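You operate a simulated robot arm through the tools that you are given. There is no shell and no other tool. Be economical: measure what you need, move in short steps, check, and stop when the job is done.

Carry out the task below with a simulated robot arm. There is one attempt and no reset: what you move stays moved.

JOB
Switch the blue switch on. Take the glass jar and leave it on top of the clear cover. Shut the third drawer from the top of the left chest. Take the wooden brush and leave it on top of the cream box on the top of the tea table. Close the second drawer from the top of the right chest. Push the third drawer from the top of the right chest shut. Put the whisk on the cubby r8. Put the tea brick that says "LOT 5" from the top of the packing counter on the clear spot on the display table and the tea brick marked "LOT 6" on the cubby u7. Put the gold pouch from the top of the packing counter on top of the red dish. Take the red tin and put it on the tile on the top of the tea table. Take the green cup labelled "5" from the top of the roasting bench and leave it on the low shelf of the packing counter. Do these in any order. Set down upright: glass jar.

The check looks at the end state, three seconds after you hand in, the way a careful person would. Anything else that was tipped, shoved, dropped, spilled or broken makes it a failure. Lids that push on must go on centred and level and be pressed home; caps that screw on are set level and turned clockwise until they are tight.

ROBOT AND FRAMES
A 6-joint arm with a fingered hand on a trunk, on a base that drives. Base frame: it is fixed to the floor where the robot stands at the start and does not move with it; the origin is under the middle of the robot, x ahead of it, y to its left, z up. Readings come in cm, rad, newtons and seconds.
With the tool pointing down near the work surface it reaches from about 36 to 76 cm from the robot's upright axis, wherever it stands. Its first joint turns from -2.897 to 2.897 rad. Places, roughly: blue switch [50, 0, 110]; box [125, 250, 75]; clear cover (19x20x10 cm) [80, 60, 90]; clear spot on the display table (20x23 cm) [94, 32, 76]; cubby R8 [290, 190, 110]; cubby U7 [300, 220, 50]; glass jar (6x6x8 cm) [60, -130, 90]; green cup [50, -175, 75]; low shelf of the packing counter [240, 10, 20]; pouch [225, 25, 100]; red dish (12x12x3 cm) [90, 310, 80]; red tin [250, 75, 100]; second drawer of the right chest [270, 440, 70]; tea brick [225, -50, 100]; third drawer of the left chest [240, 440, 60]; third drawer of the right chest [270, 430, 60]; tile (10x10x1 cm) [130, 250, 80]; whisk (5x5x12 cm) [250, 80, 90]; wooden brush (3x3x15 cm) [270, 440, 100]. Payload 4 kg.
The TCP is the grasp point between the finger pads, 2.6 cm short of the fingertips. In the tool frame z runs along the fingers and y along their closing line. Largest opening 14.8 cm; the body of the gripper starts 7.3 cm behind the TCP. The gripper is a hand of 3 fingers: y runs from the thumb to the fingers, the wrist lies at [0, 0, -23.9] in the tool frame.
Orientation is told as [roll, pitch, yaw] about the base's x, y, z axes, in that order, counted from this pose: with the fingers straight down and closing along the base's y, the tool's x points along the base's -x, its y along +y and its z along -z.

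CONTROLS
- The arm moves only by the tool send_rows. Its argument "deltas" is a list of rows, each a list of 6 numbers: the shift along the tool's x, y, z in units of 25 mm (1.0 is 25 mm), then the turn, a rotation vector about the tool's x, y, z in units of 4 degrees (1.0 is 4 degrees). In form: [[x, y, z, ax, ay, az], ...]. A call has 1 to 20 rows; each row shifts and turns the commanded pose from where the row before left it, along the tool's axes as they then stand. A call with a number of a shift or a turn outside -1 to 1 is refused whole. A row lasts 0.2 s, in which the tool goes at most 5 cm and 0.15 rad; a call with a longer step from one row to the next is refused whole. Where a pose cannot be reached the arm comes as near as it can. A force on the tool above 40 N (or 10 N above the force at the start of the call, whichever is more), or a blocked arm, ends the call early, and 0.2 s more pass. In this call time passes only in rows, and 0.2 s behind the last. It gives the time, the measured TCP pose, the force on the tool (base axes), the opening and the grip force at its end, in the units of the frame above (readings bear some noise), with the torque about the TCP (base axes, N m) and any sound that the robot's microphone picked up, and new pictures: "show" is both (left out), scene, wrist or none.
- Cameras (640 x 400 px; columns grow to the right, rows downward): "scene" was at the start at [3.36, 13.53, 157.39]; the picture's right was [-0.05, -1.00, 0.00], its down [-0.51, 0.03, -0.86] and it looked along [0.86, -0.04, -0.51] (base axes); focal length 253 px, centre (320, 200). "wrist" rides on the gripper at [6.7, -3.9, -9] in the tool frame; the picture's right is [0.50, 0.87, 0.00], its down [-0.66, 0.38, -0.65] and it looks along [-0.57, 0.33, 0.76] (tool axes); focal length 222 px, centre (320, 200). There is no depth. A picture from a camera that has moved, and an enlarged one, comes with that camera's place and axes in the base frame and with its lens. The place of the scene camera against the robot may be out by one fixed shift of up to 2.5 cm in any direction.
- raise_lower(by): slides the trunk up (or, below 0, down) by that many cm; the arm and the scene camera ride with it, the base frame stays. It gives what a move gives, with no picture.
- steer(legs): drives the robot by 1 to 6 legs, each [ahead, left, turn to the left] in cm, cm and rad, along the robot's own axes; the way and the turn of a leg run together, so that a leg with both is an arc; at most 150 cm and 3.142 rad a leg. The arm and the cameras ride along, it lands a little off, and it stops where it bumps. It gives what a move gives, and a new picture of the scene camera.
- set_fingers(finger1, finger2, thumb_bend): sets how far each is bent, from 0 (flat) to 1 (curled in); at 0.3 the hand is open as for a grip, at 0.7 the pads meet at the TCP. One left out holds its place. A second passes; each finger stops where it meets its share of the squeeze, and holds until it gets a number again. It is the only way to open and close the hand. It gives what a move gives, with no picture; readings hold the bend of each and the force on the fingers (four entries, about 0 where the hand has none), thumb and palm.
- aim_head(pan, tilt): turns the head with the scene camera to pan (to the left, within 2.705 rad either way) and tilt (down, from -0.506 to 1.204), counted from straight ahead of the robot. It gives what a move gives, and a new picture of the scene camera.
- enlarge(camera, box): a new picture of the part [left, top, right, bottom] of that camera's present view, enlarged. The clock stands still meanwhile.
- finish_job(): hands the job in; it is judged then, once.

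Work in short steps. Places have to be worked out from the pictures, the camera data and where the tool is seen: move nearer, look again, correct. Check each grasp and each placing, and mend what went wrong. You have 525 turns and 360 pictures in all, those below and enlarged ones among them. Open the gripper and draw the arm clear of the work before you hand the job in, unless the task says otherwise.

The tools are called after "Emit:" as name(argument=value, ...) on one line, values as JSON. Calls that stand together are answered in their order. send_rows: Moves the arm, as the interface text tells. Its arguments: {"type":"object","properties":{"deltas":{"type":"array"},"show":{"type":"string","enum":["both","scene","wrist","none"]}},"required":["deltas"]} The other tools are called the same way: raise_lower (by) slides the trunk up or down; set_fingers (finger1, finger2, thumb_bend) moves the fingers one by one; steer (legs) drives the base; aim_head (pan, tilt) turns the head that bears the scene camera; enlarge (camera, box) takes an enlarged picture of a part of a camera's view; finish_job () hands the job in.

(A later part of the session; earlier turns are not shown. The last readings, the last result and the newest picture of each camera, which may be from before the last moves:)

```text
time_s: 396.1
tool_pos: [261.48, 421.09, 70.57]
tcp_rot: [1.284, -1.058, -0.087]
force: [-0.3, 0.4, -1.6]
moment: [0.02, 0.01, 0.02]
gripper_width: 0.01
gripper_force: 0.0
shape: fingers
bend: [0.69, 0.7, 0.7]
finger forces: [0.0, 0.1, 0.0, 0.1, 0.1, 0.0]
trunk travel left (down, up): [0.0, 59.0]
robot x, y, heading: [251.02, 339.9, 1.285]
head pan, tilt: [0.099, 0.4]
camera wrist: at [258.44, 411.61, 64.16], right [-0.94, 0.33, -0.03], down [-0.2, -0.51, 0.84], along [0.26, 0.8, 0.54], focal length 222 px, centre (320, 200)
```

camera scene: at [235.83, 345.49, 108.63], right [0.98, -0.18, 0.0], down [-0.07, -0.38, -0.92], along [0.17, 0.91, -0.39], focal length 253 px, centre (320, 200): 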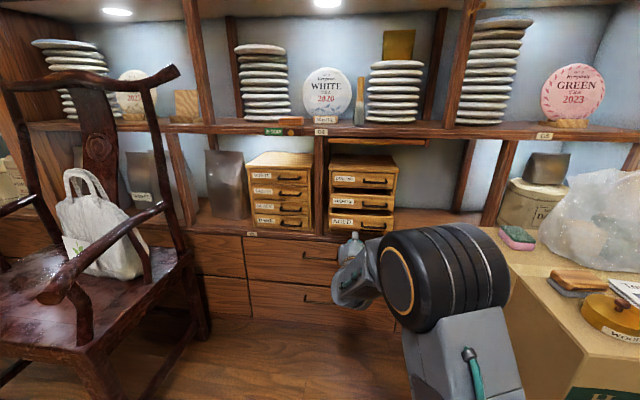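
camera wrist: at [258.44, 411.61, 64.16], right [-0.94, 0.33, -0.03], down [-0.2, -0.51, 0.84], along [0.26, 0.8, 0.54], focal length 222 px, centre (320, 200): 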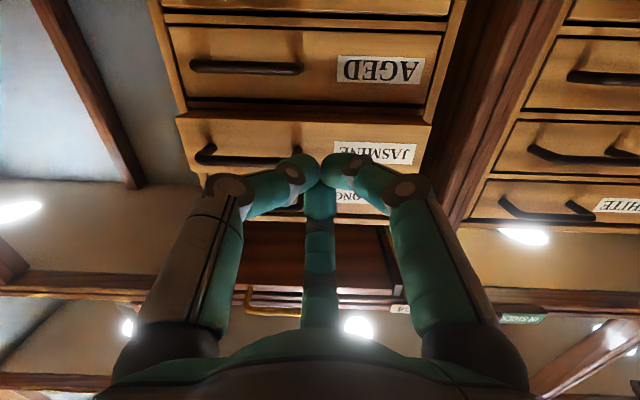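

Slightly high; lower 0.9 cm and push JASMINE.

Emit:
send_rows(deltas=[[0.31, -0.17, 0.045, 0, 0, 0], [-0.06, 0.035, 0.6, 0, 0, 0], [-0.06, 0.035, 0.5, 0, 0, 0], [-0.06, 0.035, 0.5, 0, 0, 0], [-0.06, 0.035, 0.5, 0, 0, 0], [-0.06, 0.035, 0.4, 0, 0, 0]], show="wrist")

```text
time_s: 397.5
tool_pos: [263.54, 427.1, 69.73]
tcp_rot: [1.286, -1.057, -0.086]
force: [-0.8, 0.2, 0.6]
moment: [0.01, 0.02, 0.01]
gripper_width: 0.05
gripper_force: 0.1
shape: fingers
bend: [0.69, 0.7, 0.7]
finger forces: [0.1, 0.1, 0.1, 0.0, 0.0, 0.0]
trunk travel left (down, up): [0.0, 59.0]
robot x, y, heading: [250.9, 339.83, 1.291]
head pan, tilt: [0.099, 0.4]
camera wrist: at [260.52, 417.49, 63.26], right [-0.94, 0.33, -0.03], down [-0.2, -0.51, 0.84], along [0.26, 0.8, 0.54], focal length 222 px, centre (320, 200)
```

wrist: 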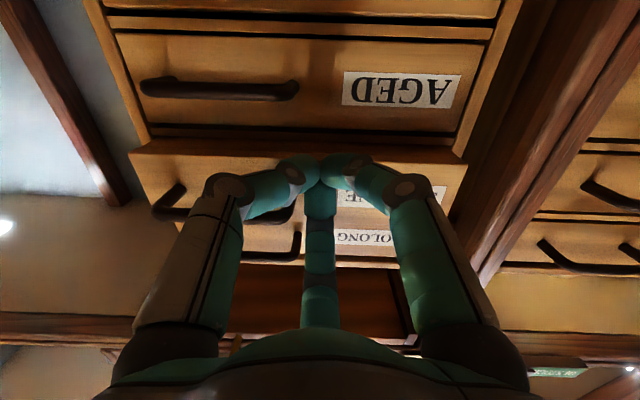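

Emit:
send_rows(deltas=[[-0.05, 0.03, 0.4, 0, 0, 0], [-0.05, 0.03, 0.4, 0, 0, 0], [-0.05, 0.03, 0.4, 0, 0, 0], [-0.05, 0.03, 0.4, 0, 0, 0], [-0.05, 0.03, 0.4, 0, 0, 0], [-0.05, 0.03, 0.4, 0, 0, 0], [-0.05, 0.03, 0.4, 0, 0, 0]], show="wrist")

```text
time_s: 398.6
tool_pos: [264.8, 430.83, 69.78]
tcp_rot: [1.286, -1.056, -0.086]
force: [-6.4, -31.1, 1.0]
moment: [-0.06, -0.02, -0.25]
gripper_width: 0.0
gripper_force: 17.8
shape: fingers
bend: [0.71, 0.71, 0.7]
finger forces: [10.4, 7.9, 0.0, 0.0, 18.3, 0.0]
trunk travel left (down, up): [0.0, 59.0]
robot x, y, heading: [251.36, 339.45, 1.288]
head pan, tilt: [0.099, 0.4]
stopped in row 5: the force on the tool passed its limit at 62 N (the readings are from after the stop); the commanded pose is now the measured one
camera wrist: at [261.7, 421.23, 63.33], right [-0.94, 0.33, -0.03], down [-0.2, -0.51, 0.84], along [0.26, 0.8, 0.54], focal length 222 px, centre (320, 200)
```

wrist: 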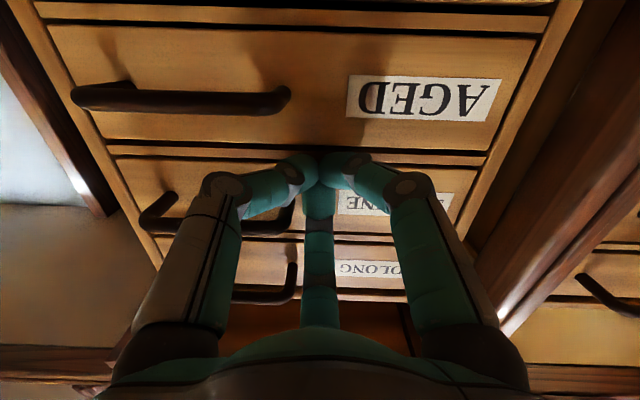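

JASMINE shut. Back off, raise the trunk to look at the brush on shelf G4.

Emit:
send_rows(deltas=[[0.06, -0.035, -0.5, 0, 0, 0], [0.1, -0.055, -0.9, 0, 0, 0], [0.1, -0.055, -0.9, 0, 0, 0], [0.1, -0.055, -0.9, 0, 0, 0], [0.1, -0.055, -0.9, 0, 0, 0], [0.1, -0.055, -0.9, 0, 0, 0], [0.1, -0.055, -0.9, 0, 0, 0], [0.1, -0.055, -0.9, 0, 0, 0], [0.1, -0.055, -0.9, 0, 0, 0]], show="none")

Emit:
raise_lower(by=36)

Emit:
aim_head(pan=0.1, tilt=0.45)

Emit:
enlarge(camera="wrist", box=[0, 0, 640, 400])

```text
time_s: 400.6
tool_pos: [258.57, 412.55, 69.9]
tcp_rot: [1.278, -1.057, -0.081]
force: [0.5, 0.1, 0.5]
moment: [-0.01, 0.04, -0.03]
gripper_width: 0.06
gripper_force: 0.2
shape: fingers
bend: [0.7, 0.7, 0.7]
finger forces: [0.0, 0.0, 0.1, 0.0, 0.0, 0.1]
trunk travel left (down, up): [0.0, 59.0]
robot x, y, heading: [250.96, 339.98, 1.29]
head pan, tilt: [0.099, 0.4]
```

```text
time_s: 404.1
tool_pos: [258.51, 412.66, 105.88]
tcp_rot: [1.279, -1.056, -0.08]
force: [-0.6, 0.9, 0.2]
moment: [0.0, 0.02, -0.02]
gripper_width: 0.03
gripper_force: 0.1
shape: fingers
bend: [0.7, 0.7, 0.7]
finger forces: [0.1, 0.0, 0.0, 0.0, 0.1, 0.1]
trunk travel left (down, up): [-36.0, 23.0]
robot x, y, heading: [251.06, 339.93, 1.288]
head pan, tilt: [0.099, 0.4]
```

```text
time_s: 404.7
tool_pos: [258.54, 412.7, 105.99]
tcp_rot: [1.28, -1.055, -0.081]
force: [0.2, 1.1, -0.3]
moment: [-0.02, -0.02, 0.02]
gripper_width: 0.03
gripper_force: 0.0
shape: fingers
bend: [0.7, 0.7, 0.7]
finger forces: [0.1, 0.0, 0.1, 0.0, 0.0, 0.0]
trunk travel left (down, up): [-36.0, 23.0]
robot x, y, heading: [251.07, 339.73, 1.29]
head pan, tilt: [0.099, 0.45]
camera scene: at [235.8, 345.36, 144.17], right [0.98, -0.18, 0.0], down [-0.08, -0.43, -0.9], along [0.16, 0.89, -0.43], focal length 253 px, centre (320, 200)
```

scene: 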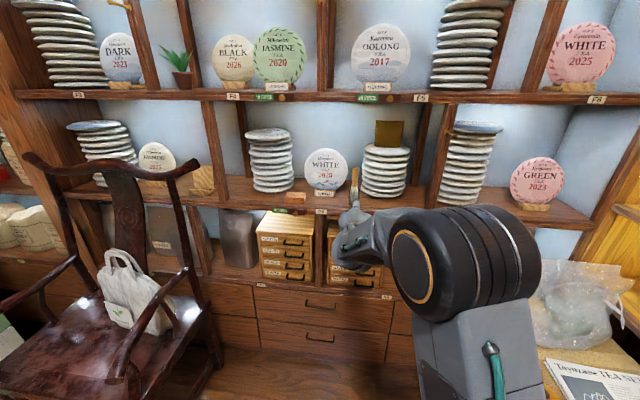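

```text
1.00 times, centred on (320, 200) of wrist (not enlarged: the box is as wide or as high as the picture)
camera zoom: at [255.51, 403.03, 99.46], right [-0.94, 0.33, -0.03], down [-0.2, -0.5, 0.84], along [0.26, 0.8, 0.54], focal length 222 px, centre (320, 200)
```

zoom: 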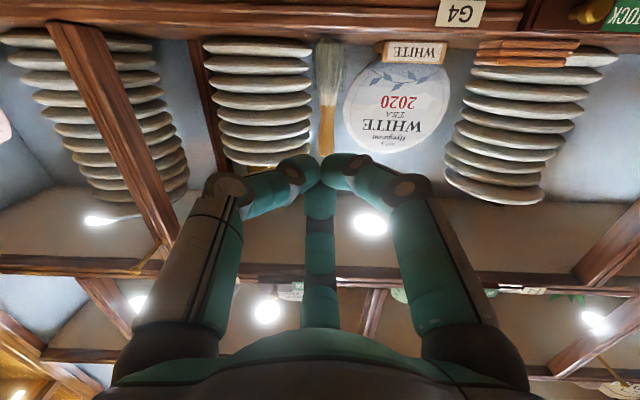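

Emit:
enlarge(camera="scene", box=[290, 110, 430, 215])

Emit:
enlarge(camera="wrist", box=[240, 10, 420, 170])

```text
3.81 times, centred on (360, 162) of scene
camera zoom: at [235.8, 345.36, 144.17], right [0.98, -0.18, 0.0], down [-0.08, -0.43, -0.9], along [0.16, 0.89, -0.43], focal length 966 px, centre (168, 343)
```

zoom: 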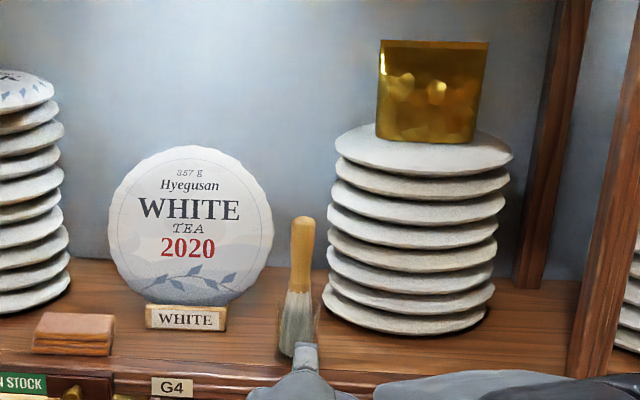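

```text
2.50 times, centred on (330, 90) of wrist
camera zoom: at [255.51, 403.03, 99.46], right [-0.94, 0.33, -0.03], down [-0.2, -0.5, 0.84], along [0.26, 0.8, 0.54], focal length 555 px, centre (295, 475)
```

zoom: 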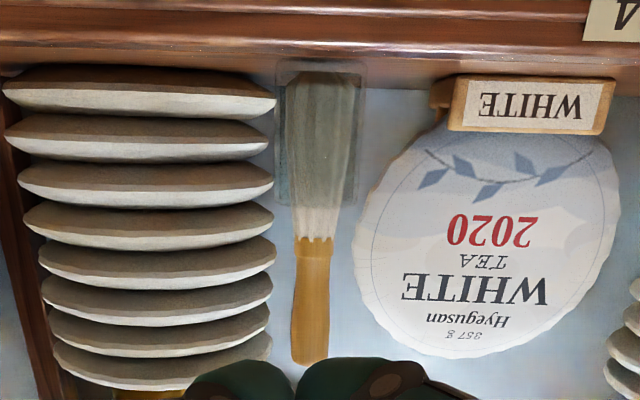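

The brush stands in a clear holder: axis ≈(265.2,435), z 97.7–112.6; handle on top. I'll roll the hand so thumb/fingers close sideways on the handle, and approach horizontally.

Emit:
send_rows(deltas=[[0, 0, 0, 0, 0, -1], [0, 0, 0, 0, 0, -1], [0, 0, 0, 0, 0, -1], [0, 0, 0, 0, 0, -1], [0, 0, 0, 0, 0, -1], [0, 0, 0, 0, 0, -1], [0, 0, 0, 0, 0, -1.0]], show="none")

Emit:
set_fingers(finger1=0.45, finger2=0.45, thumb_bend=0.45)

Emit:
enlarge(camera="wrist", box=[0, 0, 640, 400])

```text
time_s: 406.3
tool_pos: [258.6, 412.57, 106.04]
tcp_rot: [0.055, -1.428, 1.178]
force: [0.4, 0.5, -0.3]
moment: [-0.02, 0.02, 0.01]
gripper_width: 0.02
gripper_force: 0.0
shape: fingers
bend: [0.7, 0.7, 0.7]
finger forces: [0.0, 0.0, 0.0, 0.1, 0.0, 0.0]
trunk travel left (down, up): [-36.0, 23.0]
robot x, y, heading: [251.22, 339.9, 1.291]
head pan, tilt: [0.099, 0.45]
```

```text
time_s: 407.3
tool_pos: [258.54, 412.6, 105.85]
tcp_rot: [0.061, -1.427, 1.172]
force: [-0.1, 0.5, -0.4]
moment: [-0.01, -0.02, 0.02]
gripper_width: 7.79
gripper_force: 0.0
shape: fingers
bend: [0.45, 0.45, 0.45]
finger forces: [0.0, 0.1, 0.1, 0.0, 0.0, 0.0]
trunk travel left (down, up): [-36.0, 23.0]
robot x, y, heading: [250.7, 339.98, 1.289]
head pan, tilt: [0.099, 0.45]
```

```text
1.00 times, centred on (320, 200) of wrist (not enlarged: the box is as wide or as high as the picture)
camera zoom: at [258.96, 401.95, 100.48], right [-0.84, 0.22, -0.49], down [-0.53, -0.4, 0.74], along [-0.03, 0.89, 0.46], focal length 222 px, centre (320, 200)
```

zoom: 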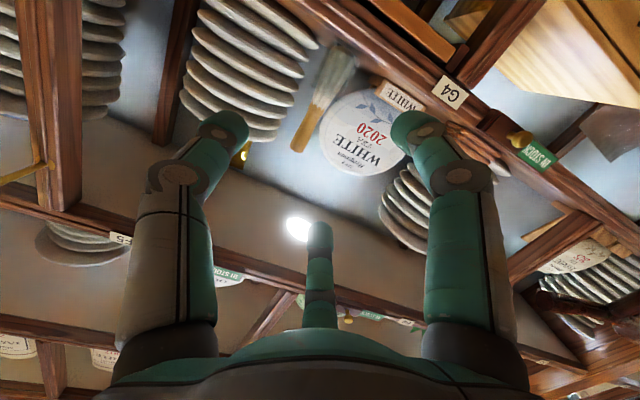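

Geometry is clean: tool x=down, y=left. Brush confirmed at (265.2,435). Raise, align and advance most of the way.

Emit:
send_rows(deltas=[[-0.9, 0.15, 0, 0, 0, 0], [-0.9, 0.16, 0, 0, 0, 0], [-0.94, 0.16, 0, 0, 0, 0], [0, 0, 0.9, 0, 0, 0], [0, 0, 0.9, 0, 0, 0], [0, 0, 0.9, 0, 0, 0], [0, 0, 0.9, 0, 0, 0], [0, 0, 0.9, 0, 0, 0], [0, 0, 0.9, 0, 0, 0]], show="both")

```text
time_s: 409.3
tool_pos: [262.23, 426.59, 110.8]
tcp_rot: [0.059, -1.427, 1.175]
force: [0.6, -0.4, 0.2]
moment: [0.04, 0.0, 0.01]
gripper_width: 7.81
gripper_force: 0.0
shape: fingers
bend: [0.45, 0.45, 0.45]
finger forces: [0.0, 0.1, 0.0, 0.0, 0.0, 0.1]
trunk travel left (down, up): [-36.0, 23.0]
robot x, y, heading: [250.79, 340.1, 1.292]
head pan, tilt: [0.099, 0.45]
camera scene: at [235.79, 345.35, 144.17], right [0.98, -0.18, 0.0], down [-0.08, -0.43, -0.9], along [0.16, 0.89, -0.44], focal length 253 px, centre (320, 200)
camera wrist: at [262.65, 415.97, 105.3], right [-0.84, 0.22, -0.49], down [-0.53, -0.4, 0.74], along [-0.03, 0.89, 0.46], focal length 222 px, centre (320, 200)
```

scene: 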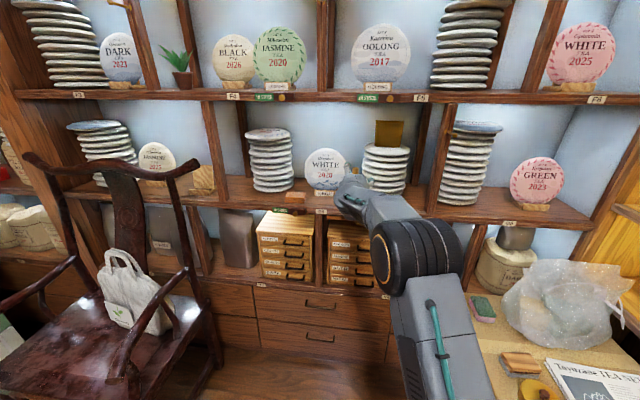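
wrist: 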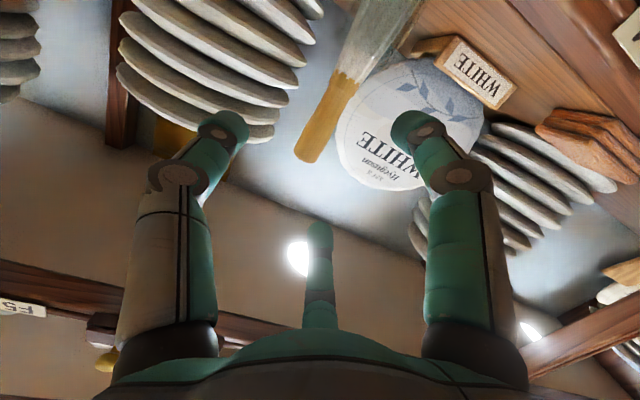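

Handle lies between the fingers. Advance the last 7.7 cm.

Emit:
send_rows(deltas=[[0, 0, 0.8, 0, 0, 0], [0, 0, 0.8, 0, 0, 0], [0, 0, 0.8, 0, 0, 0], [0, 0, 0.65, 0, 0, 0]], show="wrist")

```text
time_s: 410.3
tool_pos: [264.78, 433.56, 109.61]
tcp_rot: [0.061, -1.428, 1.172]
force: [-0.5, -0.2, 0.0]
moment: [-0.01, 0.0, 0.01]
gripper_width: 7.79
gripper_force: 0.0
shape: fingers
bend: [0.45, 0.45, 0.45]
finger forces: [0.0, 0.0, 0.0, 0.0, 0.0, 0.0]
trunk travel left (down, up): [-36.0, 23.0]
robot x, y, heading: [250.93, 339.79, 1.29]
head pan, tilt: [0.099, 0.45]
camera wrist: at [265.19, 423.01, 104.29], right [-0.84, 0.22, -0.49], down [-0.53, -0.4, 0.74], along [-0.03, 0.89, 0.46], focal length 222 px, centre (320, 200)
```

wrist: 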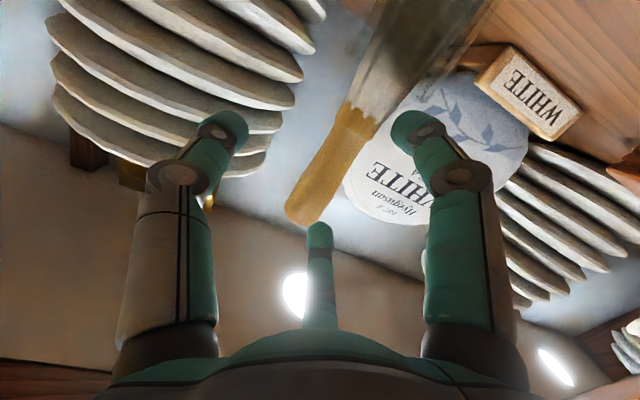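

A better three-point grip: one finger on the handle's end from above, two at the sides. Roll the hand back and raise 0.6 cm, then check.

Emit:
send_rows(deltas=[[-0.24, 0, 0, 0, 0, 0], [0, 0, 0, 0, 0, 1], [0, 0, 0, 0, 0, 1], [0, 0, 0, 0, 0, 1], [0, 0, 0, 0, 0, 1], [0, 0, 0, 0, 0, 1], [0, 0, 0, 0, 0, 1], [0, 0, 0, 0, 0, 1]], show="wrist")

```text
time_s: 412.1
tool_pos: [264.84, 433.8, 110.22]
tcp_rot: [1.28, -1.052, -0.082]
force: [0.1, 0.3, 0.2]
moment: [-0.04, -0.01, 0.0]
gripper_width: 7.84
gripper_force: 0.1
shape: fingers
bend: [0.45, 0.45, 0.45]
finger forces: [0.0, 0.0, 0.1, 0.0, 0.0, 0.1]
trunk travel left (down, up): [-36.0, 23.0]
robot x, y, heading: [250.67, 339.78, 1.292]
head pan, tilt: [0.099, 0.45]
camera wrist: at [261.7, 424.2, 103.86], right [-0.94, 0.33, -0.02], down [-0.2, -0.5, 0.84], along [0.26, 0.8, 0.54], focal length 222 px, centre (320, 200)
```

wrist: 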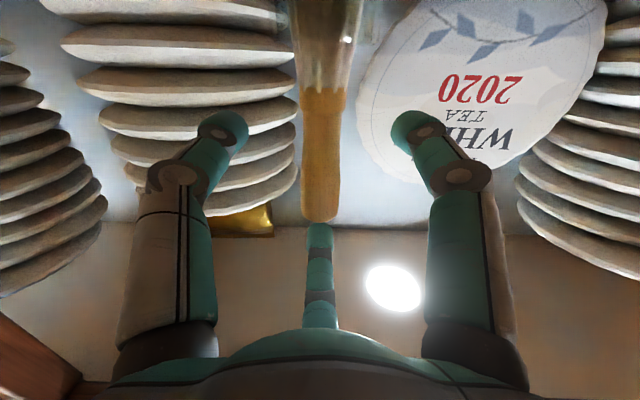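

Well centred. Close.

Emit:
set_fingers(finger1=0.72, finger2=0.72, thumb_bend=0.72)

Emit:
enlarge(camera="wrist", box=[160, 0, 480, 260])

```text
time_s: 413.1
tool_pos: [264.82, 433.81, 110.38]
tcp_rot: [1.281, -1.056, -0.083]
force: [0.2, 0.2, 5.4]
moment: [0.14, -0.09, -0.01]
gripper_width: 1.51
gripper_force: 12.4
shape: fingers
bend: [0.64, 0.57, 0.67]
finger forces: [7.1, 9.6, 0.0, 0.0, 8.3, 0.0]
trunk travel left (down, up): [-36.0, 23.0]
robot x, y, heading: [251.09, 339.67, 1.289]
head pan, tilt: [0.099, 0.45]
```

```text
1.54 times, centred on (320, 130) of wrist
camera zoom: at [261.72, 424.15, 103.94], right [-0.94, 0.33, -0.03], down [-0.2, -0.5, 0.84], along [0.26, 0.8, 0.54], focal length 342 px, centre (320, 308)
```

zoom: 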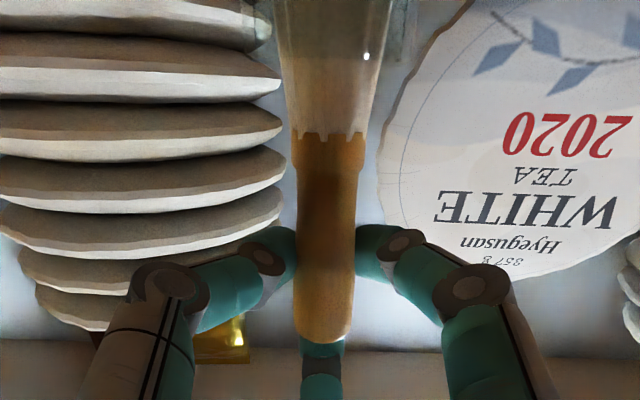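

Gripped. Lift straight up about 9 cm out of the holder.

Emit:
send_rows(deltas=[[-0.44, 0.237, -0.063, 0, 0, 0], [-0.44, 0.237, -0.063, 0, 0, 0], [-0.61, 0.33, -0.09, 0, 0, 0], [-0.61, 0.33, -0.09, 0, 0, 0], [-0.61, 0.33, -0.09, 0, 0, 0], [-0.61, 0.33, -0.09, 0, 0, 0]], show="both")

```text
time_s: 414.5
tool_pos: [263.27, 432.21, 118.58]
tcp_rot: [1.279, -1.056, -0.083]
force: [-0.3, -0.2, -0.4]
moment: [-0.02, 0.0, 0.0]
gripper_width: 1.5
gripper_force: 10.9
shape: fingers
bend: [0.64, 0.58, 0.67]
finger forces: [7.0, 7.2, 0.0, 0.0, 7.6, 0.0]
out of reach, approached as far as the arm can: row 4, 5, 6
trunk travel left (down, up): [-36.0, 23.0]
robot x, y, heading: [250.79, 339.64, 1.283]
head pan, tilt: [0.099, 0.45]
camera scene: at [235.8, 345.35, 144.17], right [0.98, -0.18, 0.0], down [-0.08, -0.43, -0.9], along [0.16, 0.89, -0.44], focal length 253 px, centre (320, 200)
camera wrist: at [260.16, 422.71, 112.23], right [-0.94, 0.33, -0.03], down [-0.2, -0.5, 0.84], along [0.26, 0.8, 0.54], focal length 222 px, centre (320, 200)
```

scene: 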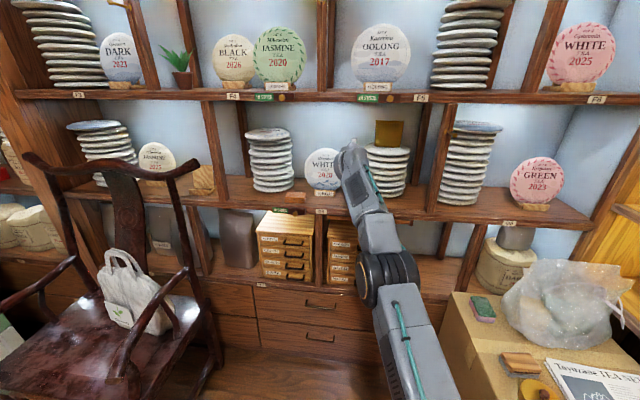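
wrist: 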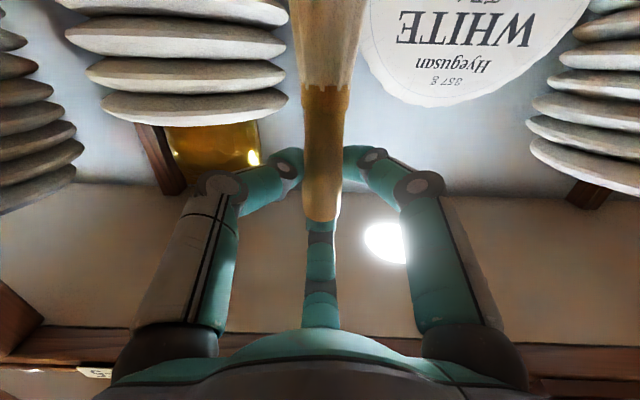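

Raise a bit more with the trunk, and check the holder stays.

Emit:
raise_lower(by=4)

Emit:
enlarge(camera="wrist", box=[200, 0, 440, 200])

Emit:
enlarge(camera="scene", box=[290, 110, 430, 215])

```text
time_s: 415.4
tool_pos: [263.21, 432.3, 122.62]
tcp_rot: [1.28, -1.057, -0.08]
force: [-0.1, 0.2, -0.3]
moment: [0.0, 0.0, 0.03]
gripper_width: 1.48
gripper_force: 10.9
shape: fingers
bend: [0.64, 0.58, 0.67]
finger forces: [7.0, 7.2, 0.1, 0.0, 7.5, 0.0]
trunk travel left (down, up): [-40.0, 19.0]
robot x, y, heading: [250.51, 339.73, 1.294]
head pan, tilt: [0.099, 0.45]
```

```text
2.00 times, centred on (320, 100) of wrist
camera zoom: at [260.17, 422.74, 116.17], right [-0.94, 0.33, -0.03], down [-0.2, -0.5, 0.84], along [0.26, 0.8, 0.54], focal length 444 px, centre (320, 400)
```

zoom: 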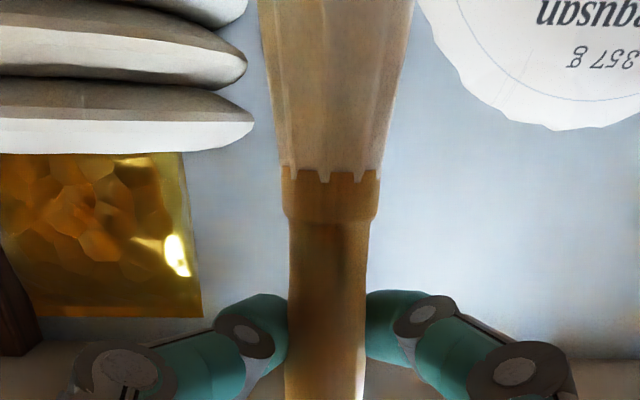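

```text
3.81 times, centred on (360, 162) of scene
camera zoom: at [235.8, 345.38, 148.17], right [0.98, -0.18, 0.0], down [-0.08, -0.43, -0.9], along [0.16, 0.89, -0.44], focal length 966 px, centre (168, 343)
```

zoom: 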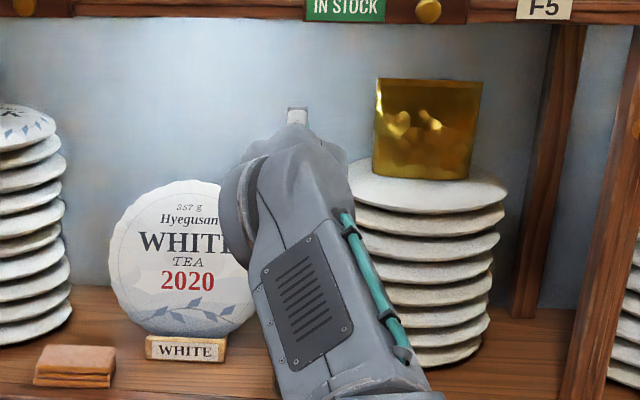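

Brush bottom is now ≈5 cm above the holder. Back the base out.

Emit:
steer(legs=[[-30, 0, 0]])

Emit:
enlarge(camera="scene", box=[270, 110, 430, 230])

```text
time_s: 417.4
tool_pos: [254.78, 403.18, 122.69]
tcp_rot: [1.278, -1.057, -0.081]
force: [-0.5, -1.1, 0.4]
moment: [-0.04, 0.0, 0.01]
gripper_width: 1.52
gripper_force: 10.9
shape: fingers
bend: [0.64, 0.58, 0.67]
finger forces: [6.9, 7.1, 0.0, 0.0, 7.4, 0.0]
trunk travel left (down, up): [-40.0, 19.0]
robot x, y, heading: [242.6, 310.62, 1.289]
head pan, tilt: [0.099, 0.45]
camera scene: at [227.4, 316.18, 148.17], right [0.98, -0.18, 0.0], down [-0.08, -0.43, -0.9], along [0.16, 0.89, -0.44], focal length 253 px, centre (320, 200)
```

scene: 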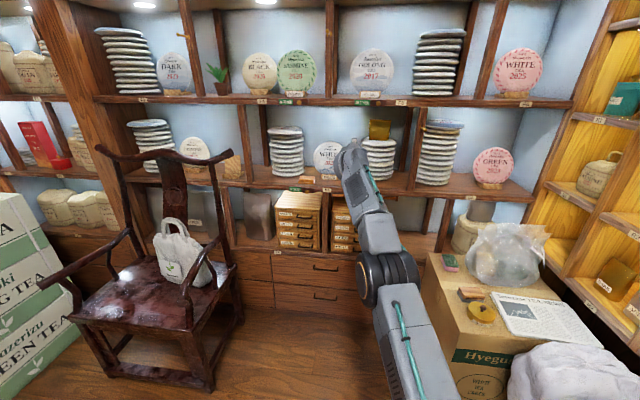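

```text
3.33 times, centred on (350, 170) of scene
camera zoom: at [227.4, 316.18, 148.17], right [0.98, -0.18, 0.0], down [-0.08, -0.43, -0.9], along [0.16, 0.89, -0.44], focal length 845 px, centre (220, 300)
```

zoom: 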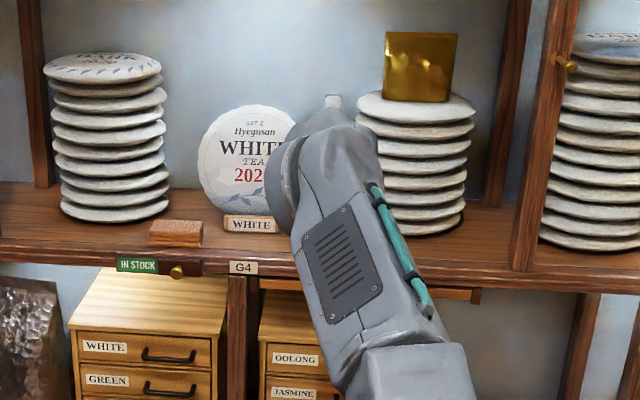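

Retract the arm, restore trunk height, then reposition to the table's end.

Emit:
send_rows(deltas=[[0.1, -0.055, -0.98, 0, 0, 0], [0.1, -0.055, -0.98, 0, 0, 0], [0.1, -0.055, -0.98, 0, 0, 0], [0.1, -0.055, -0.98, 0, 0, 0], [0.1, -0.055, -0.98, 0, 0, 0], [0.1, -0.055, -0.98, 0, 0, 0], [0.1, -0.055, -0.98, 0, 0, 0], [0.1, -0.055, -0.98, 0, 0, 0], [0.1, -0.055, -0.98, 0, 0, 0], [0.1, -0.055, -0.98, 0, 0, 0], [0.1, -0.055, -0.98, 0, 0, 0], [0.1, -0.055, -0.98, 0, 0, 0], [0.1, -0.055, -0.98, 0, 0, 0]], show="none")

Emit:
raise_lower(by=10)

Emit:
steer(legs=[[0, 21, 0], [-86, 0, 0]])

```text
time_s: 420.2
tool_pos: [244.31, 372.71, 123.35]
tcp_rot: [1.28, -1.055, -0.08]
force: [-0.5, -0.8, 0.2]
moment: [-0.02, 0.0, 0.01]
gripper_width: 1.47
gripper_force: 10.3
shape: fingers
bend: [0.64, 0.58, 0.67]
finger forces: [6.8, 7.1, 0.0, 0.0, 7.3, 0.1]
trunk travel left (down, up): [-40.0, 19.0]
robot x, y, heading: [242.52, 310.78, 1.29]
head pan, tilt: [0.099, 0.45]
```

```text
time_s: 421.5
tool_pos: [244.36, 372.8, 133.34]
tcp_rot: [1.28, -1.057, -0.081]
force: [0.3, 0.1, -0.8]
moment: [0.01, 0.03, -0.02]
gripper_width: 1.48
gripper_force: 10.2
shape: fingers
bend: [0.64, 0.58, 0.67]
finger forces: [6.8, 7.1, 0.0, 0.0, 7.3, 0.0]
trunk travel left (down, up): [-50.0, 9.0]
robot x, y, heading: [242.51, 310.84, 1.295]
head pan, tilt: [0.099, 0.45]
```

```text
time_s: 427.4
tool_pos: [199.94, 294.43, 133.35]
tcp_rot: [1.28, -1.054, -0.071]
force: [1.1, 0.4, 0.3]
moment: [-0.01, -0.02, 0.02]
gripper_width: 1.49
gripper_force: 10.5
shape: fingers
bend: [0.64, 0.58, 0.67]
finger forces: [6.9, 7.1, 0.0, 0.0, 7.2, 0.0]
trunk travel left (down, up): [-50.0, 9.0]
robot x, y, heading: [198.64, 232.3, 1.303]
head pan, tilt: [0.099, 0.45]
camera scene: at [183.5, 237.77, 158.17], right [0.99, -0.17, 0.0], down [-0.07, -0.43, -0.9], along [0.15, 0.89, -0.44], focal length 253 px, centre (320, 200)
```

scene: 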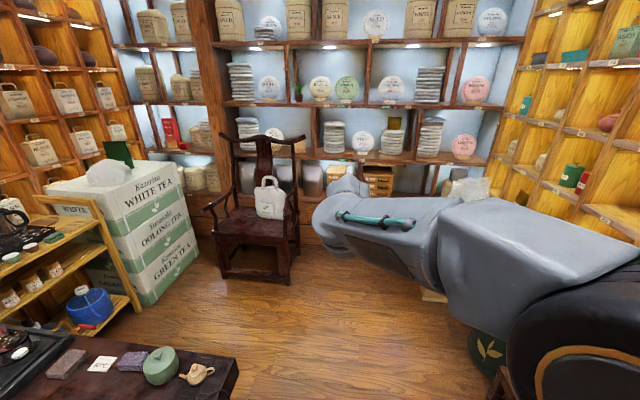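

Turn to the table and pitch the tool down (brush becomes horizontal).

Emit:
steer(legs=[[0, 0, 1.556]])

Emit:
send_rows(deltas=[[0, 0, 0, 0.477, 0.879, 0], [0, 0, 0, 0.477, 0.879, 0], [0, 0, 0, 0.477, 0.879, 0], [0, 0, 0, 0.477, 0.879, 0], [0, 0, 0, 0.477, 0.879, 0], [0, 0, 0, 0.477, 0.879, 0], [0, 0, 0, 0.477, 0.879, 0], [0, 0, 0, 0.477, 0.879, 0]], show="none")

```text
time_s: 431.6
tool_pos: [136.58, 235.55, 133.33]
tcp_rot: [1.279, -1.057, 1.469]
force: [-0.4, 0.8, 0.4]
moment: [0.04, -0.04, 0.02]
gripper_width: 1.49
gripper_force: 10.6
shape: fingers
bend: [0.64, 0.58, 0.67]
finger forces: [6.8, 6.9, 0.0, 0.0, 7.1, 0.1]
trunk travel left (down, up): [-50.0, 9.0]
robot x, y, heading: [198.62, 232.33, 2.835]
head pan, tilt: [0.099, 0.45]
camera scene: at [190.99, 214.87, 158.16], right [0.2, 0.98, 0.0], down [0.43, -0.09, -0.9], along [-0.88, 0.18, -0.44], focal length 253 px, centre (320, 200)
```

scene: 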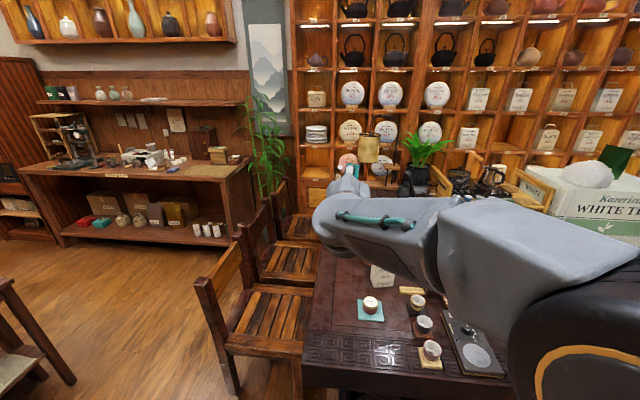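

```text
time_s: 433.4
tool_pos: [136.59, 235.66, 133.4]
tcp_rot: [0.513, -0.737, 2.085]
force: [0.2, 0.3, -0.5]
moment: [0.0, 0.01, -0.02]
gripper_width: 1.45
gripper_force: 9.9
shape: fingers
bend: [0.64, 0.58, 0.67]
finger forces: [6.7, 6.8, 0.0, 0.0, 7.0, 0.0]
trunk travel left (down, up): [-50.0, 9.0]
robot x, y, heading: [198.6, 232.33, 2.84]
head pan, tilt: [0.099, 0.45]
```

Emit:
send_rows(deltas=[[0, 0, 0, 0.477, 0.879, 0], [0, 0, 0, 0.477, 0.879, 0], [0, 0, 0, 0.477, 0.879, 0], [0, 0, 0, 0.477, 0.879, 0], [0, 0, 0, 0.477, 0.879, 0], [0, 0, 0, 0.477, 0.879, 0], [0, 0, 0, 0.477, 0.879, 0], [0, 0, 0, 0.477, 0.879, 0], [0, 0, 0, 0.477, 0.879, 0], [0, 0, 0, 0.477, 0.879, 0], [0, 0, 0, 0.477, 0.879, 0], [0, 0, 0, 0.477, 0.879, 0], [0, 0, 0, 0.2, 0.37, 0]], show="both")

```text
time_s: 436.1
tool_pos: [136.13, 234.63, 133.17]
tcp_rot: [0.126, -0.248, 2.272]
force: [0.1, 0.0, -0.6]
moment: [0.02, 0.02, 0.04]
gripper_width: 1.46
gripper_force: 10.0
shape: fingers
bend: [0.64, 0.58, 0.67]
finger forces: [6.5, 6.9, 0.0, 0.0, 7.0, 0.0]
out of reach, approached as far as the arm can: row 9, 10, 11, 12
trunk travel left (down, up): [-50.0, 9.0]
robot x, y, heading: [198.42, 232.26, 2.84]
head pan, tilt: [0.099, 0.45]
camera scene: at [190.99, 214.87, 158.16], right [0.2, 0.98, 0.0], down [0.43, -0.09, -0.9], along [-0.88, 0.18, -0.44], focal length 253 px, centre (320, 200)
camera wrist: at [145.56, 231.26, 139.57], right [-0.33, -0.95, -0.02], down [-0.52, 0.17, 0.84], along [-0.79, 0.28, -0.55], focal length 222 px, centre (320, 200)
```

scene: 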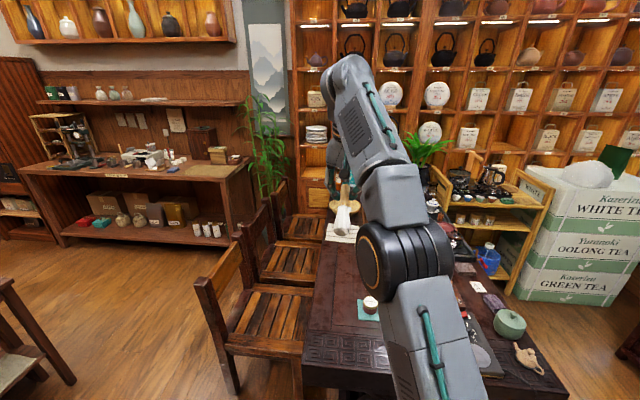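
wrist: 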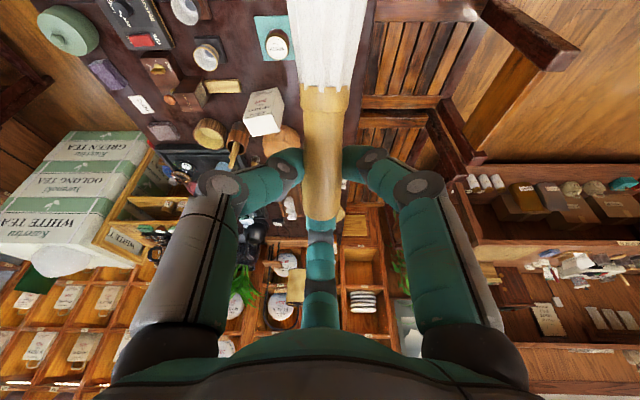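

Lower a bit and complete the rotation.

Emit:
send_rows(deltas=[[0.2, -0.1, 0.9, 0, 0, 0], [0.2, -0.1, 0.9, 0, 0, 0], [0.2, -0.1, 0.9, 0, 0, 0], [0, 0, 0, 0.477, 0.879, 0], [0, 0, 0, 0.477, 0.879, 0], [0, 0, 0, 0.477, 0.879, 0], [0, 0, 0, 0.477, 0.879, 0]], show="wrist")

```text
time_s: 437.8
tool_pos: [137.01, 234.8, 125.66]
tcp_rot: [-0.024, -0.003, 2.291]
force: [-1.1, 0.1, -0.5]
moment: [0.04, -0.03, -0.02]
gripper_width: 1.41
gripper_force: 9.2
shape: fingers
bend: [0.64, 0.58, 0.67]
finger forces: [6.4, 6.8, 0.0, 0.0, 7.0, 0.0]
out of reach, approached as far as the arm can: row 7
trunk travel left (down, up): [-50.0, 9.0]
robot x, y, heading: [198.93, 232.16, 2.839]
head pan, tilt: [0.099, 0.45]
camera wrist: at [144.35, 232.0, 134.72], right [-0.32, -0.95, -0.02], down [-0.73, 0.23, 0.65], along [-0.61, 0.22, -0.76], focal length 222 px, centre (320, 200)
```

wrist: 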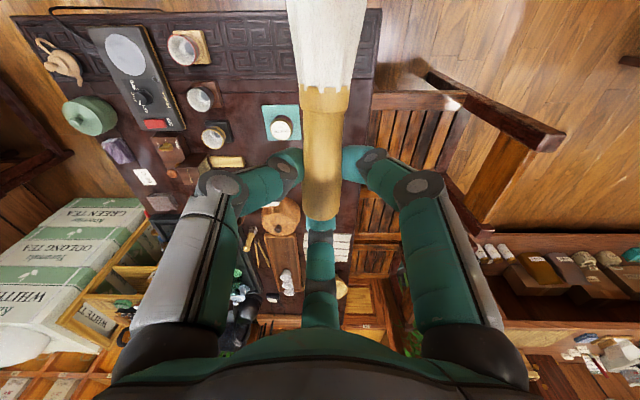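

Cream box top ≈(111.3,261.7,86), 8.5×6.6 cm. I'll lay the brush from the near side: drive closer, then rotate the hand 180°.

Emit:
steer(legs=[[0, -4, 0], [15, 0, 0]])

Emit:
send_rows(deltas=[[0, 0, 0, 0, 0, -1], [0, 0, 0, 0, 0, -1], [0, 0, 0, 0, 0, -1], [0, 0, 0, 0, 0, -1], [0, 0, 0, 0, 0, -1], [0, 0, 0, 0, 0, -1], [0, 0, 0, 0, 0, -1], [0, 0, 0, 0, 0, -1], [0, 0, 0, 0, 0, -1], [0, 0, 0, 0, 0, -1], [0, 0, 0, 0, 0, -1], [0, 0, 0, 0, 0, -1], [0, 0, 0, 0, 0, -1], [0, 0, 0, 0, 0, -1], [0, 0, 0, 0, 0, -1], [0, 0, 0, 0, 0, -1], [0, 0, 0, 0, 0, -1], [0, 0, 0, 0, 0, -1], [0, 0, 0, 0, 0, -1], [0, 0, 0, 0, 0, -1]], show="none")

```text
time_s: 439.6
tool_pos: [124.1, 243.25, 125.49]
tcp_rot: [-0.023, -0.001, 2.288]
force: [-0.3, 0.1, -0.8]
moment: [0.02, 0.01, 0.02]
gripper_width: 1.43
gripper_force: 10.3
shape: fingers
bend: [0.64, 0.58, 0.67]
finger forces: [6.5, 6.8, 0.0, 0.0, 6.9, 0.1]
trunk travel left (down, up): [-50.0, 9.0]
robot x, y, heading: [185.6, 241.1, 2.838]
head pan, tilt: [0.099, 0.45]
camera scene: at [177.77, 223.27, 158.16], right [0.21, 0.98, 0.0], down [0.43, -0.09, -0.9], along [-0.88, 0.18, -0.44], focal length 253 px, centre (320, 200)
```

scene: 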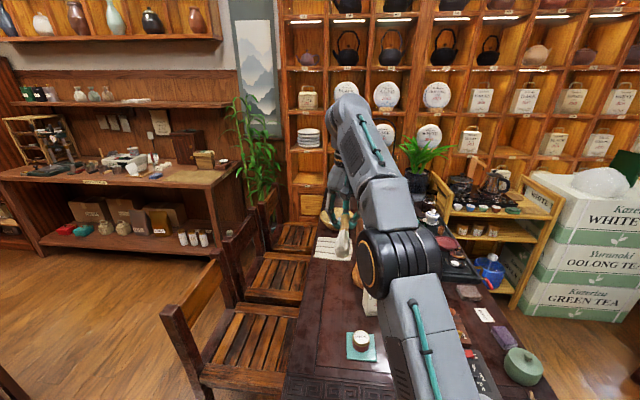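

```text
time_s: 443.8
tool_pos: [125.08, 243.07, 124.52]
tcp_rot: [-0.007, 0.02, -2.599]
force: [-0.1, 0.1, 0.1]
moment: [-0.02, -0.01, -0.04]
gripper_width: 1.43
gripper_force: 10.4
shape: fingers
bend: [0.64, 0.59, 0.67]
finger forces: [6.5, 6.7, 0.1, 0.1, 6.9, 0.0]
out of reach, approached as far as the arm can: row 18, 19, 20
trunk travel left (down, up): [-50.0, 9.0]
robot x, y, heading: [185.29, 240.61, 2.836]
head pan, tilt: [0.099, 0.45]
```

Emit:
send_rows(deltas=[[0, 0, 0.8, 0, 0, 0], [0, 0, 0.8, 0, 0, 0], [0, 0, 0.8, 0, 0, 0], [0, 0, 0, 0, 0, -1], [0, 0, 0, 0, 0, -1], [0, 0, 0, 0, 0, -1], [0, 0, 0, 0, 0, -1], [0, 0, 0, 0, 0, -1], [0, 0, 0, 0, 0, -1], [0, 0, 0, 0, 0, -1], [0, 0, 0, 0, 0, -1], [0, 0, 0, 0, 0, -1], [0, 0, 0, 0, 0, -1], [0, 0, 0, 0, 0, -1], [0, 0, 0, 0, 0, -1]], show="none")

Emit:
send_rows(deltas=[[0, 0, 0, 0, 0, -1], [0, 0, 0, 0, 0, -1], [0, 0, 0, 0, 0, -1], [0, 0, 0, 0, 0, -1], [0, 0, 0, 0, 0, -1], [0, 0, 0, 0, 0, -1], [0, 0, 0, 0, 0, -1], [0, 0, 0, 0, 0, -1], [0, 0, 0, 0, 0, -1], [0, 0, 0, 0, 0, -1], [0, 0, 0, 0, 0, -1], [0, 0, 0, 0, 0, -1]], show="both")

```text
time_s: 447.0
tool_pos: [134.04, 230.1, 106.74]
tcp_rot: [0.001, 0.027, -1.775]
force: [0.4, -0.9, 0.1]
moment: [-0.03, -0.01, 0.01]
gripper_width: 1.43
gripper_force: 9.9
shape: fingers
bend: [0.64, 0.59, 0.67]
finger forces: [6.4, 6.4, 0.0, 0.0, 6.8, 0.0]
out of reach, approached as far as the arm can: row 7, 8, 9, 10, 11, 12, 13, 14, 15
trunk travel left (down, up): [-50.0, 9.0]
robot x, y, heading: [185.46, 240.64, 2.836]
head pan, tilt: [0.099, 0.45]
```

```text
time_s: 449.6
tool_pos: [154.75, 212.68, 91.91]
tcp_rot: [0.008, 0.031, -0.939]
force: [0.1, -1.3, 0.1]
moment: [-0.04, -0.02, 0.02]
gripper_width: 1.39
gripper_force: 9.8
shape: fingers
bend: [0.64, 0.59, 0.68]
finger forces: [6.3, 6.4, 0.0, 0.1, 6.8, 0.1]
out of reach, approached as far as the arm can: row 1, 2, 3, 4, 5, 6, 7, 8, 9, 10, 11, 12
trunk travel left (down, up): [-50.0, 9.0]
robot x, y, heading: [185.38, 240.63, 2.836]
head pan, tilt: [0.099, 0.45]
camera scene: at [177.83, 223.26, 158.17], right [0.21, 0.98, 0.0], down [0.43, -0.09, -0.9], along [-0.88, 0.18, -0.44], focal length 253 px, centre (320, 200)
camera wrist: at [147.74, 215.63, 101.2], right [0.4, 0.92, 0.02], down [0.7, -0.32, 0.64], along [0.59, -0.24, -0.77], focal length 222 px, centre (320, 200)
```

scene: 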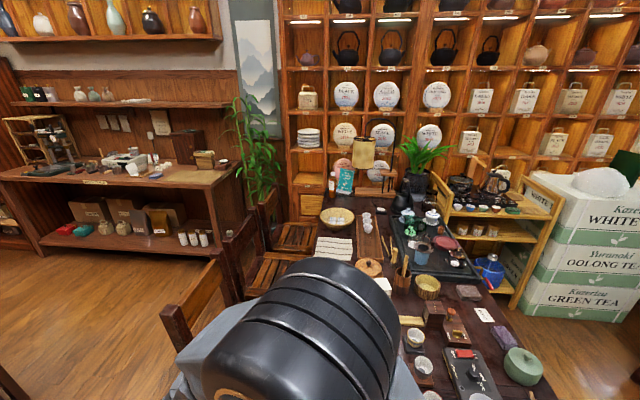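
wrist: 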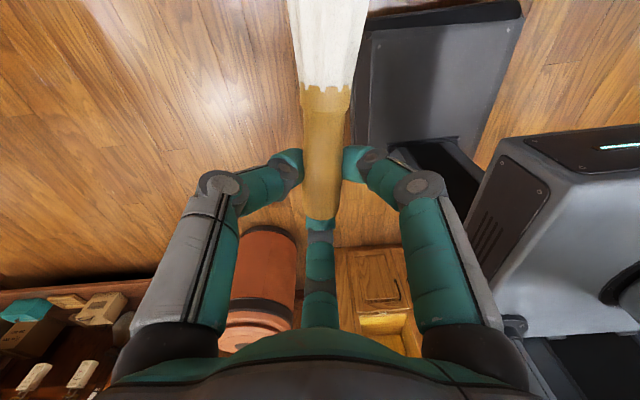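

The wrist reached its limit and the arm swung aside. Undo: rotate back while raising.

Emit:
send_rows(deltas=[[0, 0, -0.6, 0, 0, 0], [0, 0, -0.6, 0, 0, 0], [0, 0, -0.6, 0, 0, 1], [0, 0, -0.6, 0, 0, 1], [0, 0, -0.6, 0, 0, 1], [0, 0, -0.6, 0, 0, 1], [0, 0, -0.6, 0, 0, 1], [0, 0, -0.6, 0, 0, 1], [0, 0, -0.6, 0, 0, 1], [0, 0, -0.6, 0, 0, 1], [0, 0, -0.6, 0, 0, 1], [0, 0, -0.6, 0, 0, 1], [0, 0, 0, 0, 0, 1], [0, 0, 0, 0, 0, 1], [0, 0, 0, 0, 0, 1], [0, 0, 0, 0, 0, 1]], show="none")

```text
time_s: 453.0
tool_pos: [156.82, 211.42, 108.91]
tcp_rot: [0.013, 0.021, -1.902]
force: [0.4, 0.3, -0.5]
moment: [-0.02, 0.0, 0.01]
gripper_width: 1.38
gripper_force: 9.4
shape: fingers
bend: [0.64, 0.59, 0.68]
finger forces: [6.2, 6.2, 0.0, 0.0, 6.8, 0.0]
out of reach, approached as far as the arm can: row 1, 2
trunk travel left (down, up): [-50.0, 9.0]
robot x, y, heading: [185.64, 240.55, 2.831]
head pan, tilt: [0.099, 0.45]
```

Keep this yaw (bristles at ≈104°) – fine for the box. Edge the base forward, then move over the box at z≈110.

Emit:
steer(legs=[[6, 0, 0]])

Emit:
aim_head(pan=0.1, tilt=0.8)

```text
time_s: 454.0
tool_pos: [151.01, 213.35, 108.92]
tcp_rot: [0.011, 0.021, -1.9]
force: [-0.5, 0.5, -0.4]
moment: [-0.01, -0.01, 0.01]
gripper_width: 1.36
gripper_force: 9.7
shape: fingers
bend: [0.64, 0.59, 0.68]
finger forces: [6.2, 6.2, 0.1, 0.1, 6.9, 0.0]
trunk travel left (down, up): [-50.0, 9.0]
robot x, y, heading: [179.99, 242.47, 2.834]
head pan, tilt: [0.099, 0.45]
camera scene: at [172.11, 225.07, 158.16], right [0.21, 0.98, 0.0], down [0.43, -0.09, -0.9], along [-0.88, 0.19, -0.44], focal length 253 px, centre (320, 200)
```

scene: 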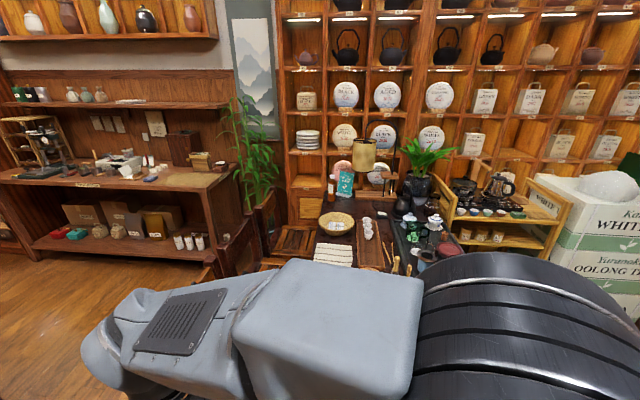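

```text
time_s: 454.8
tool_pos: [151.09, 213.21, 108.96]
tcp_rot: [0.013, 0.021, -1.903]
force: [0.4, -0.4, -0.5]
moment: [-0.01, 0.0, -0.01]
gripper_width: 1.38
gripper_force: 10.2
shape: fingers
bend: [0.64, 0.59, 0.68]
finger forces: [6.3, 6.3, 0.0, 0.1, 6.8, 0.0]
trunk travel left (down, up): [-50.0, 9.0]
robot x, y, heading: [179.59, 242.27, 2.835]
head pan, tilt: [0.099, 0.799]
camera scene: at [173.25, 224.82, 155.13], right [0.21, 0.98, 0.0], down [0.7, -0.15, -0.7], along [-0.68, 0.14, -0.72], focal length 253 px, centre (320, 200)
```

scene: 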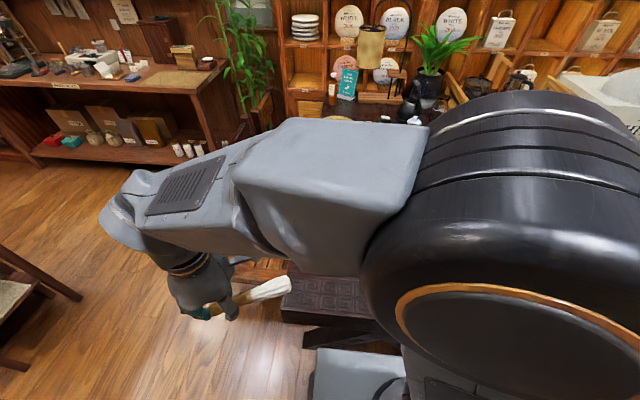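

Emit:
send_rows(deltas=[[0.3, -0.5, -0.8, 0, 0, 0], [0.4, -0.7, -0.8, 0, 0, 0], [0.52, -0.915, 0, 0, 0, 0], [0.52, -0.915, 0, 0, 0, 0], [0.52, -0.915, 0, 0, 0, 0], [0.52, -0.915, 0, 0, 0, 0], [0.52, -0.915, 0, 0, 0, 0], [0.52, -0.915, 0, 0, 0, 0], [0.52, -0.915, 0, 0, 0, 0], [0.52, -0.915, 0, 0, 0, 0], [0.52, -0.915, 0, 0, 0, 0], [0.52, -0.915, 0, 0, 0, 0], [0.52, -0.915, 0, 0, 0, 0], [0.52, -0.915, 0, 0, 0, 0], [0.52, -0.915, 0, 0, 0, 0], [0.52, -0.915, 0, 0, 0, 0]], show="both")

```text
time_s: 458.2
tool_pos: [127.38, 237.18, 108.38]
tcp_rot: [0.001, 0.027, -1.912]
force: [-0.1, -0.3, -0.4]
moment: [-0.03, -0.03, -0.01]
gripper_width: 1.34
gripper_force: 9.7
shape: fingers
bend: [0.64, 0.59, 0.68]
finger forces: [6.1, 6.1, 0.1, 0.0, 6.8, 0.0]
out of reach, approached as far as the arm can: row 13, 14, 15, 16
trunk travel left (down, up): [-50.0, 9.0]
robot x, y, heading: [179.82, 242.3, 2.839]
head pan, tilt: [0.099, 0.799]
camera scene: at [173.24, 224.84, 155.12], right [0.21, 0.98, 0.0], down [0.7, -0.15, -0.7], along [-0.68, 0.14, -0.72], focal length 253 px, centre (320, 200)
camera wrist: at [125.98, 244.61, 117.63], right [0.98, 0.18, 0.01], down [0.13, -0.76, 0.64], along [0.13, -0.62, -0.77], focal length 222 px, centre (320, 200)
```

scene: 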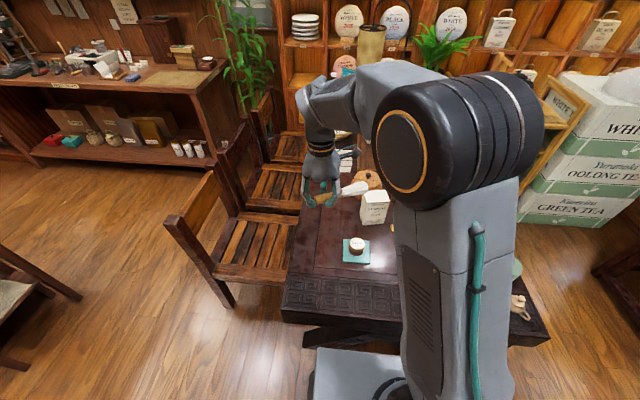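
wrist: 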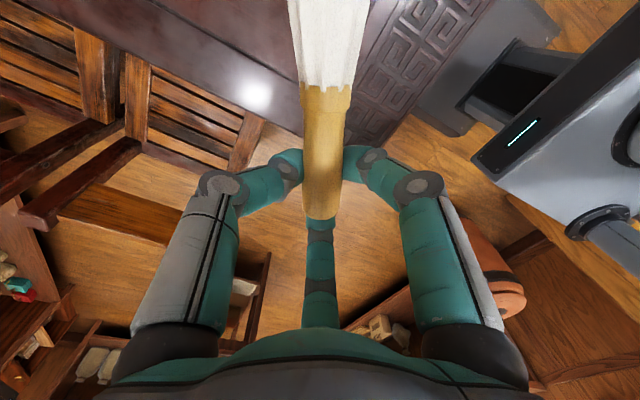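

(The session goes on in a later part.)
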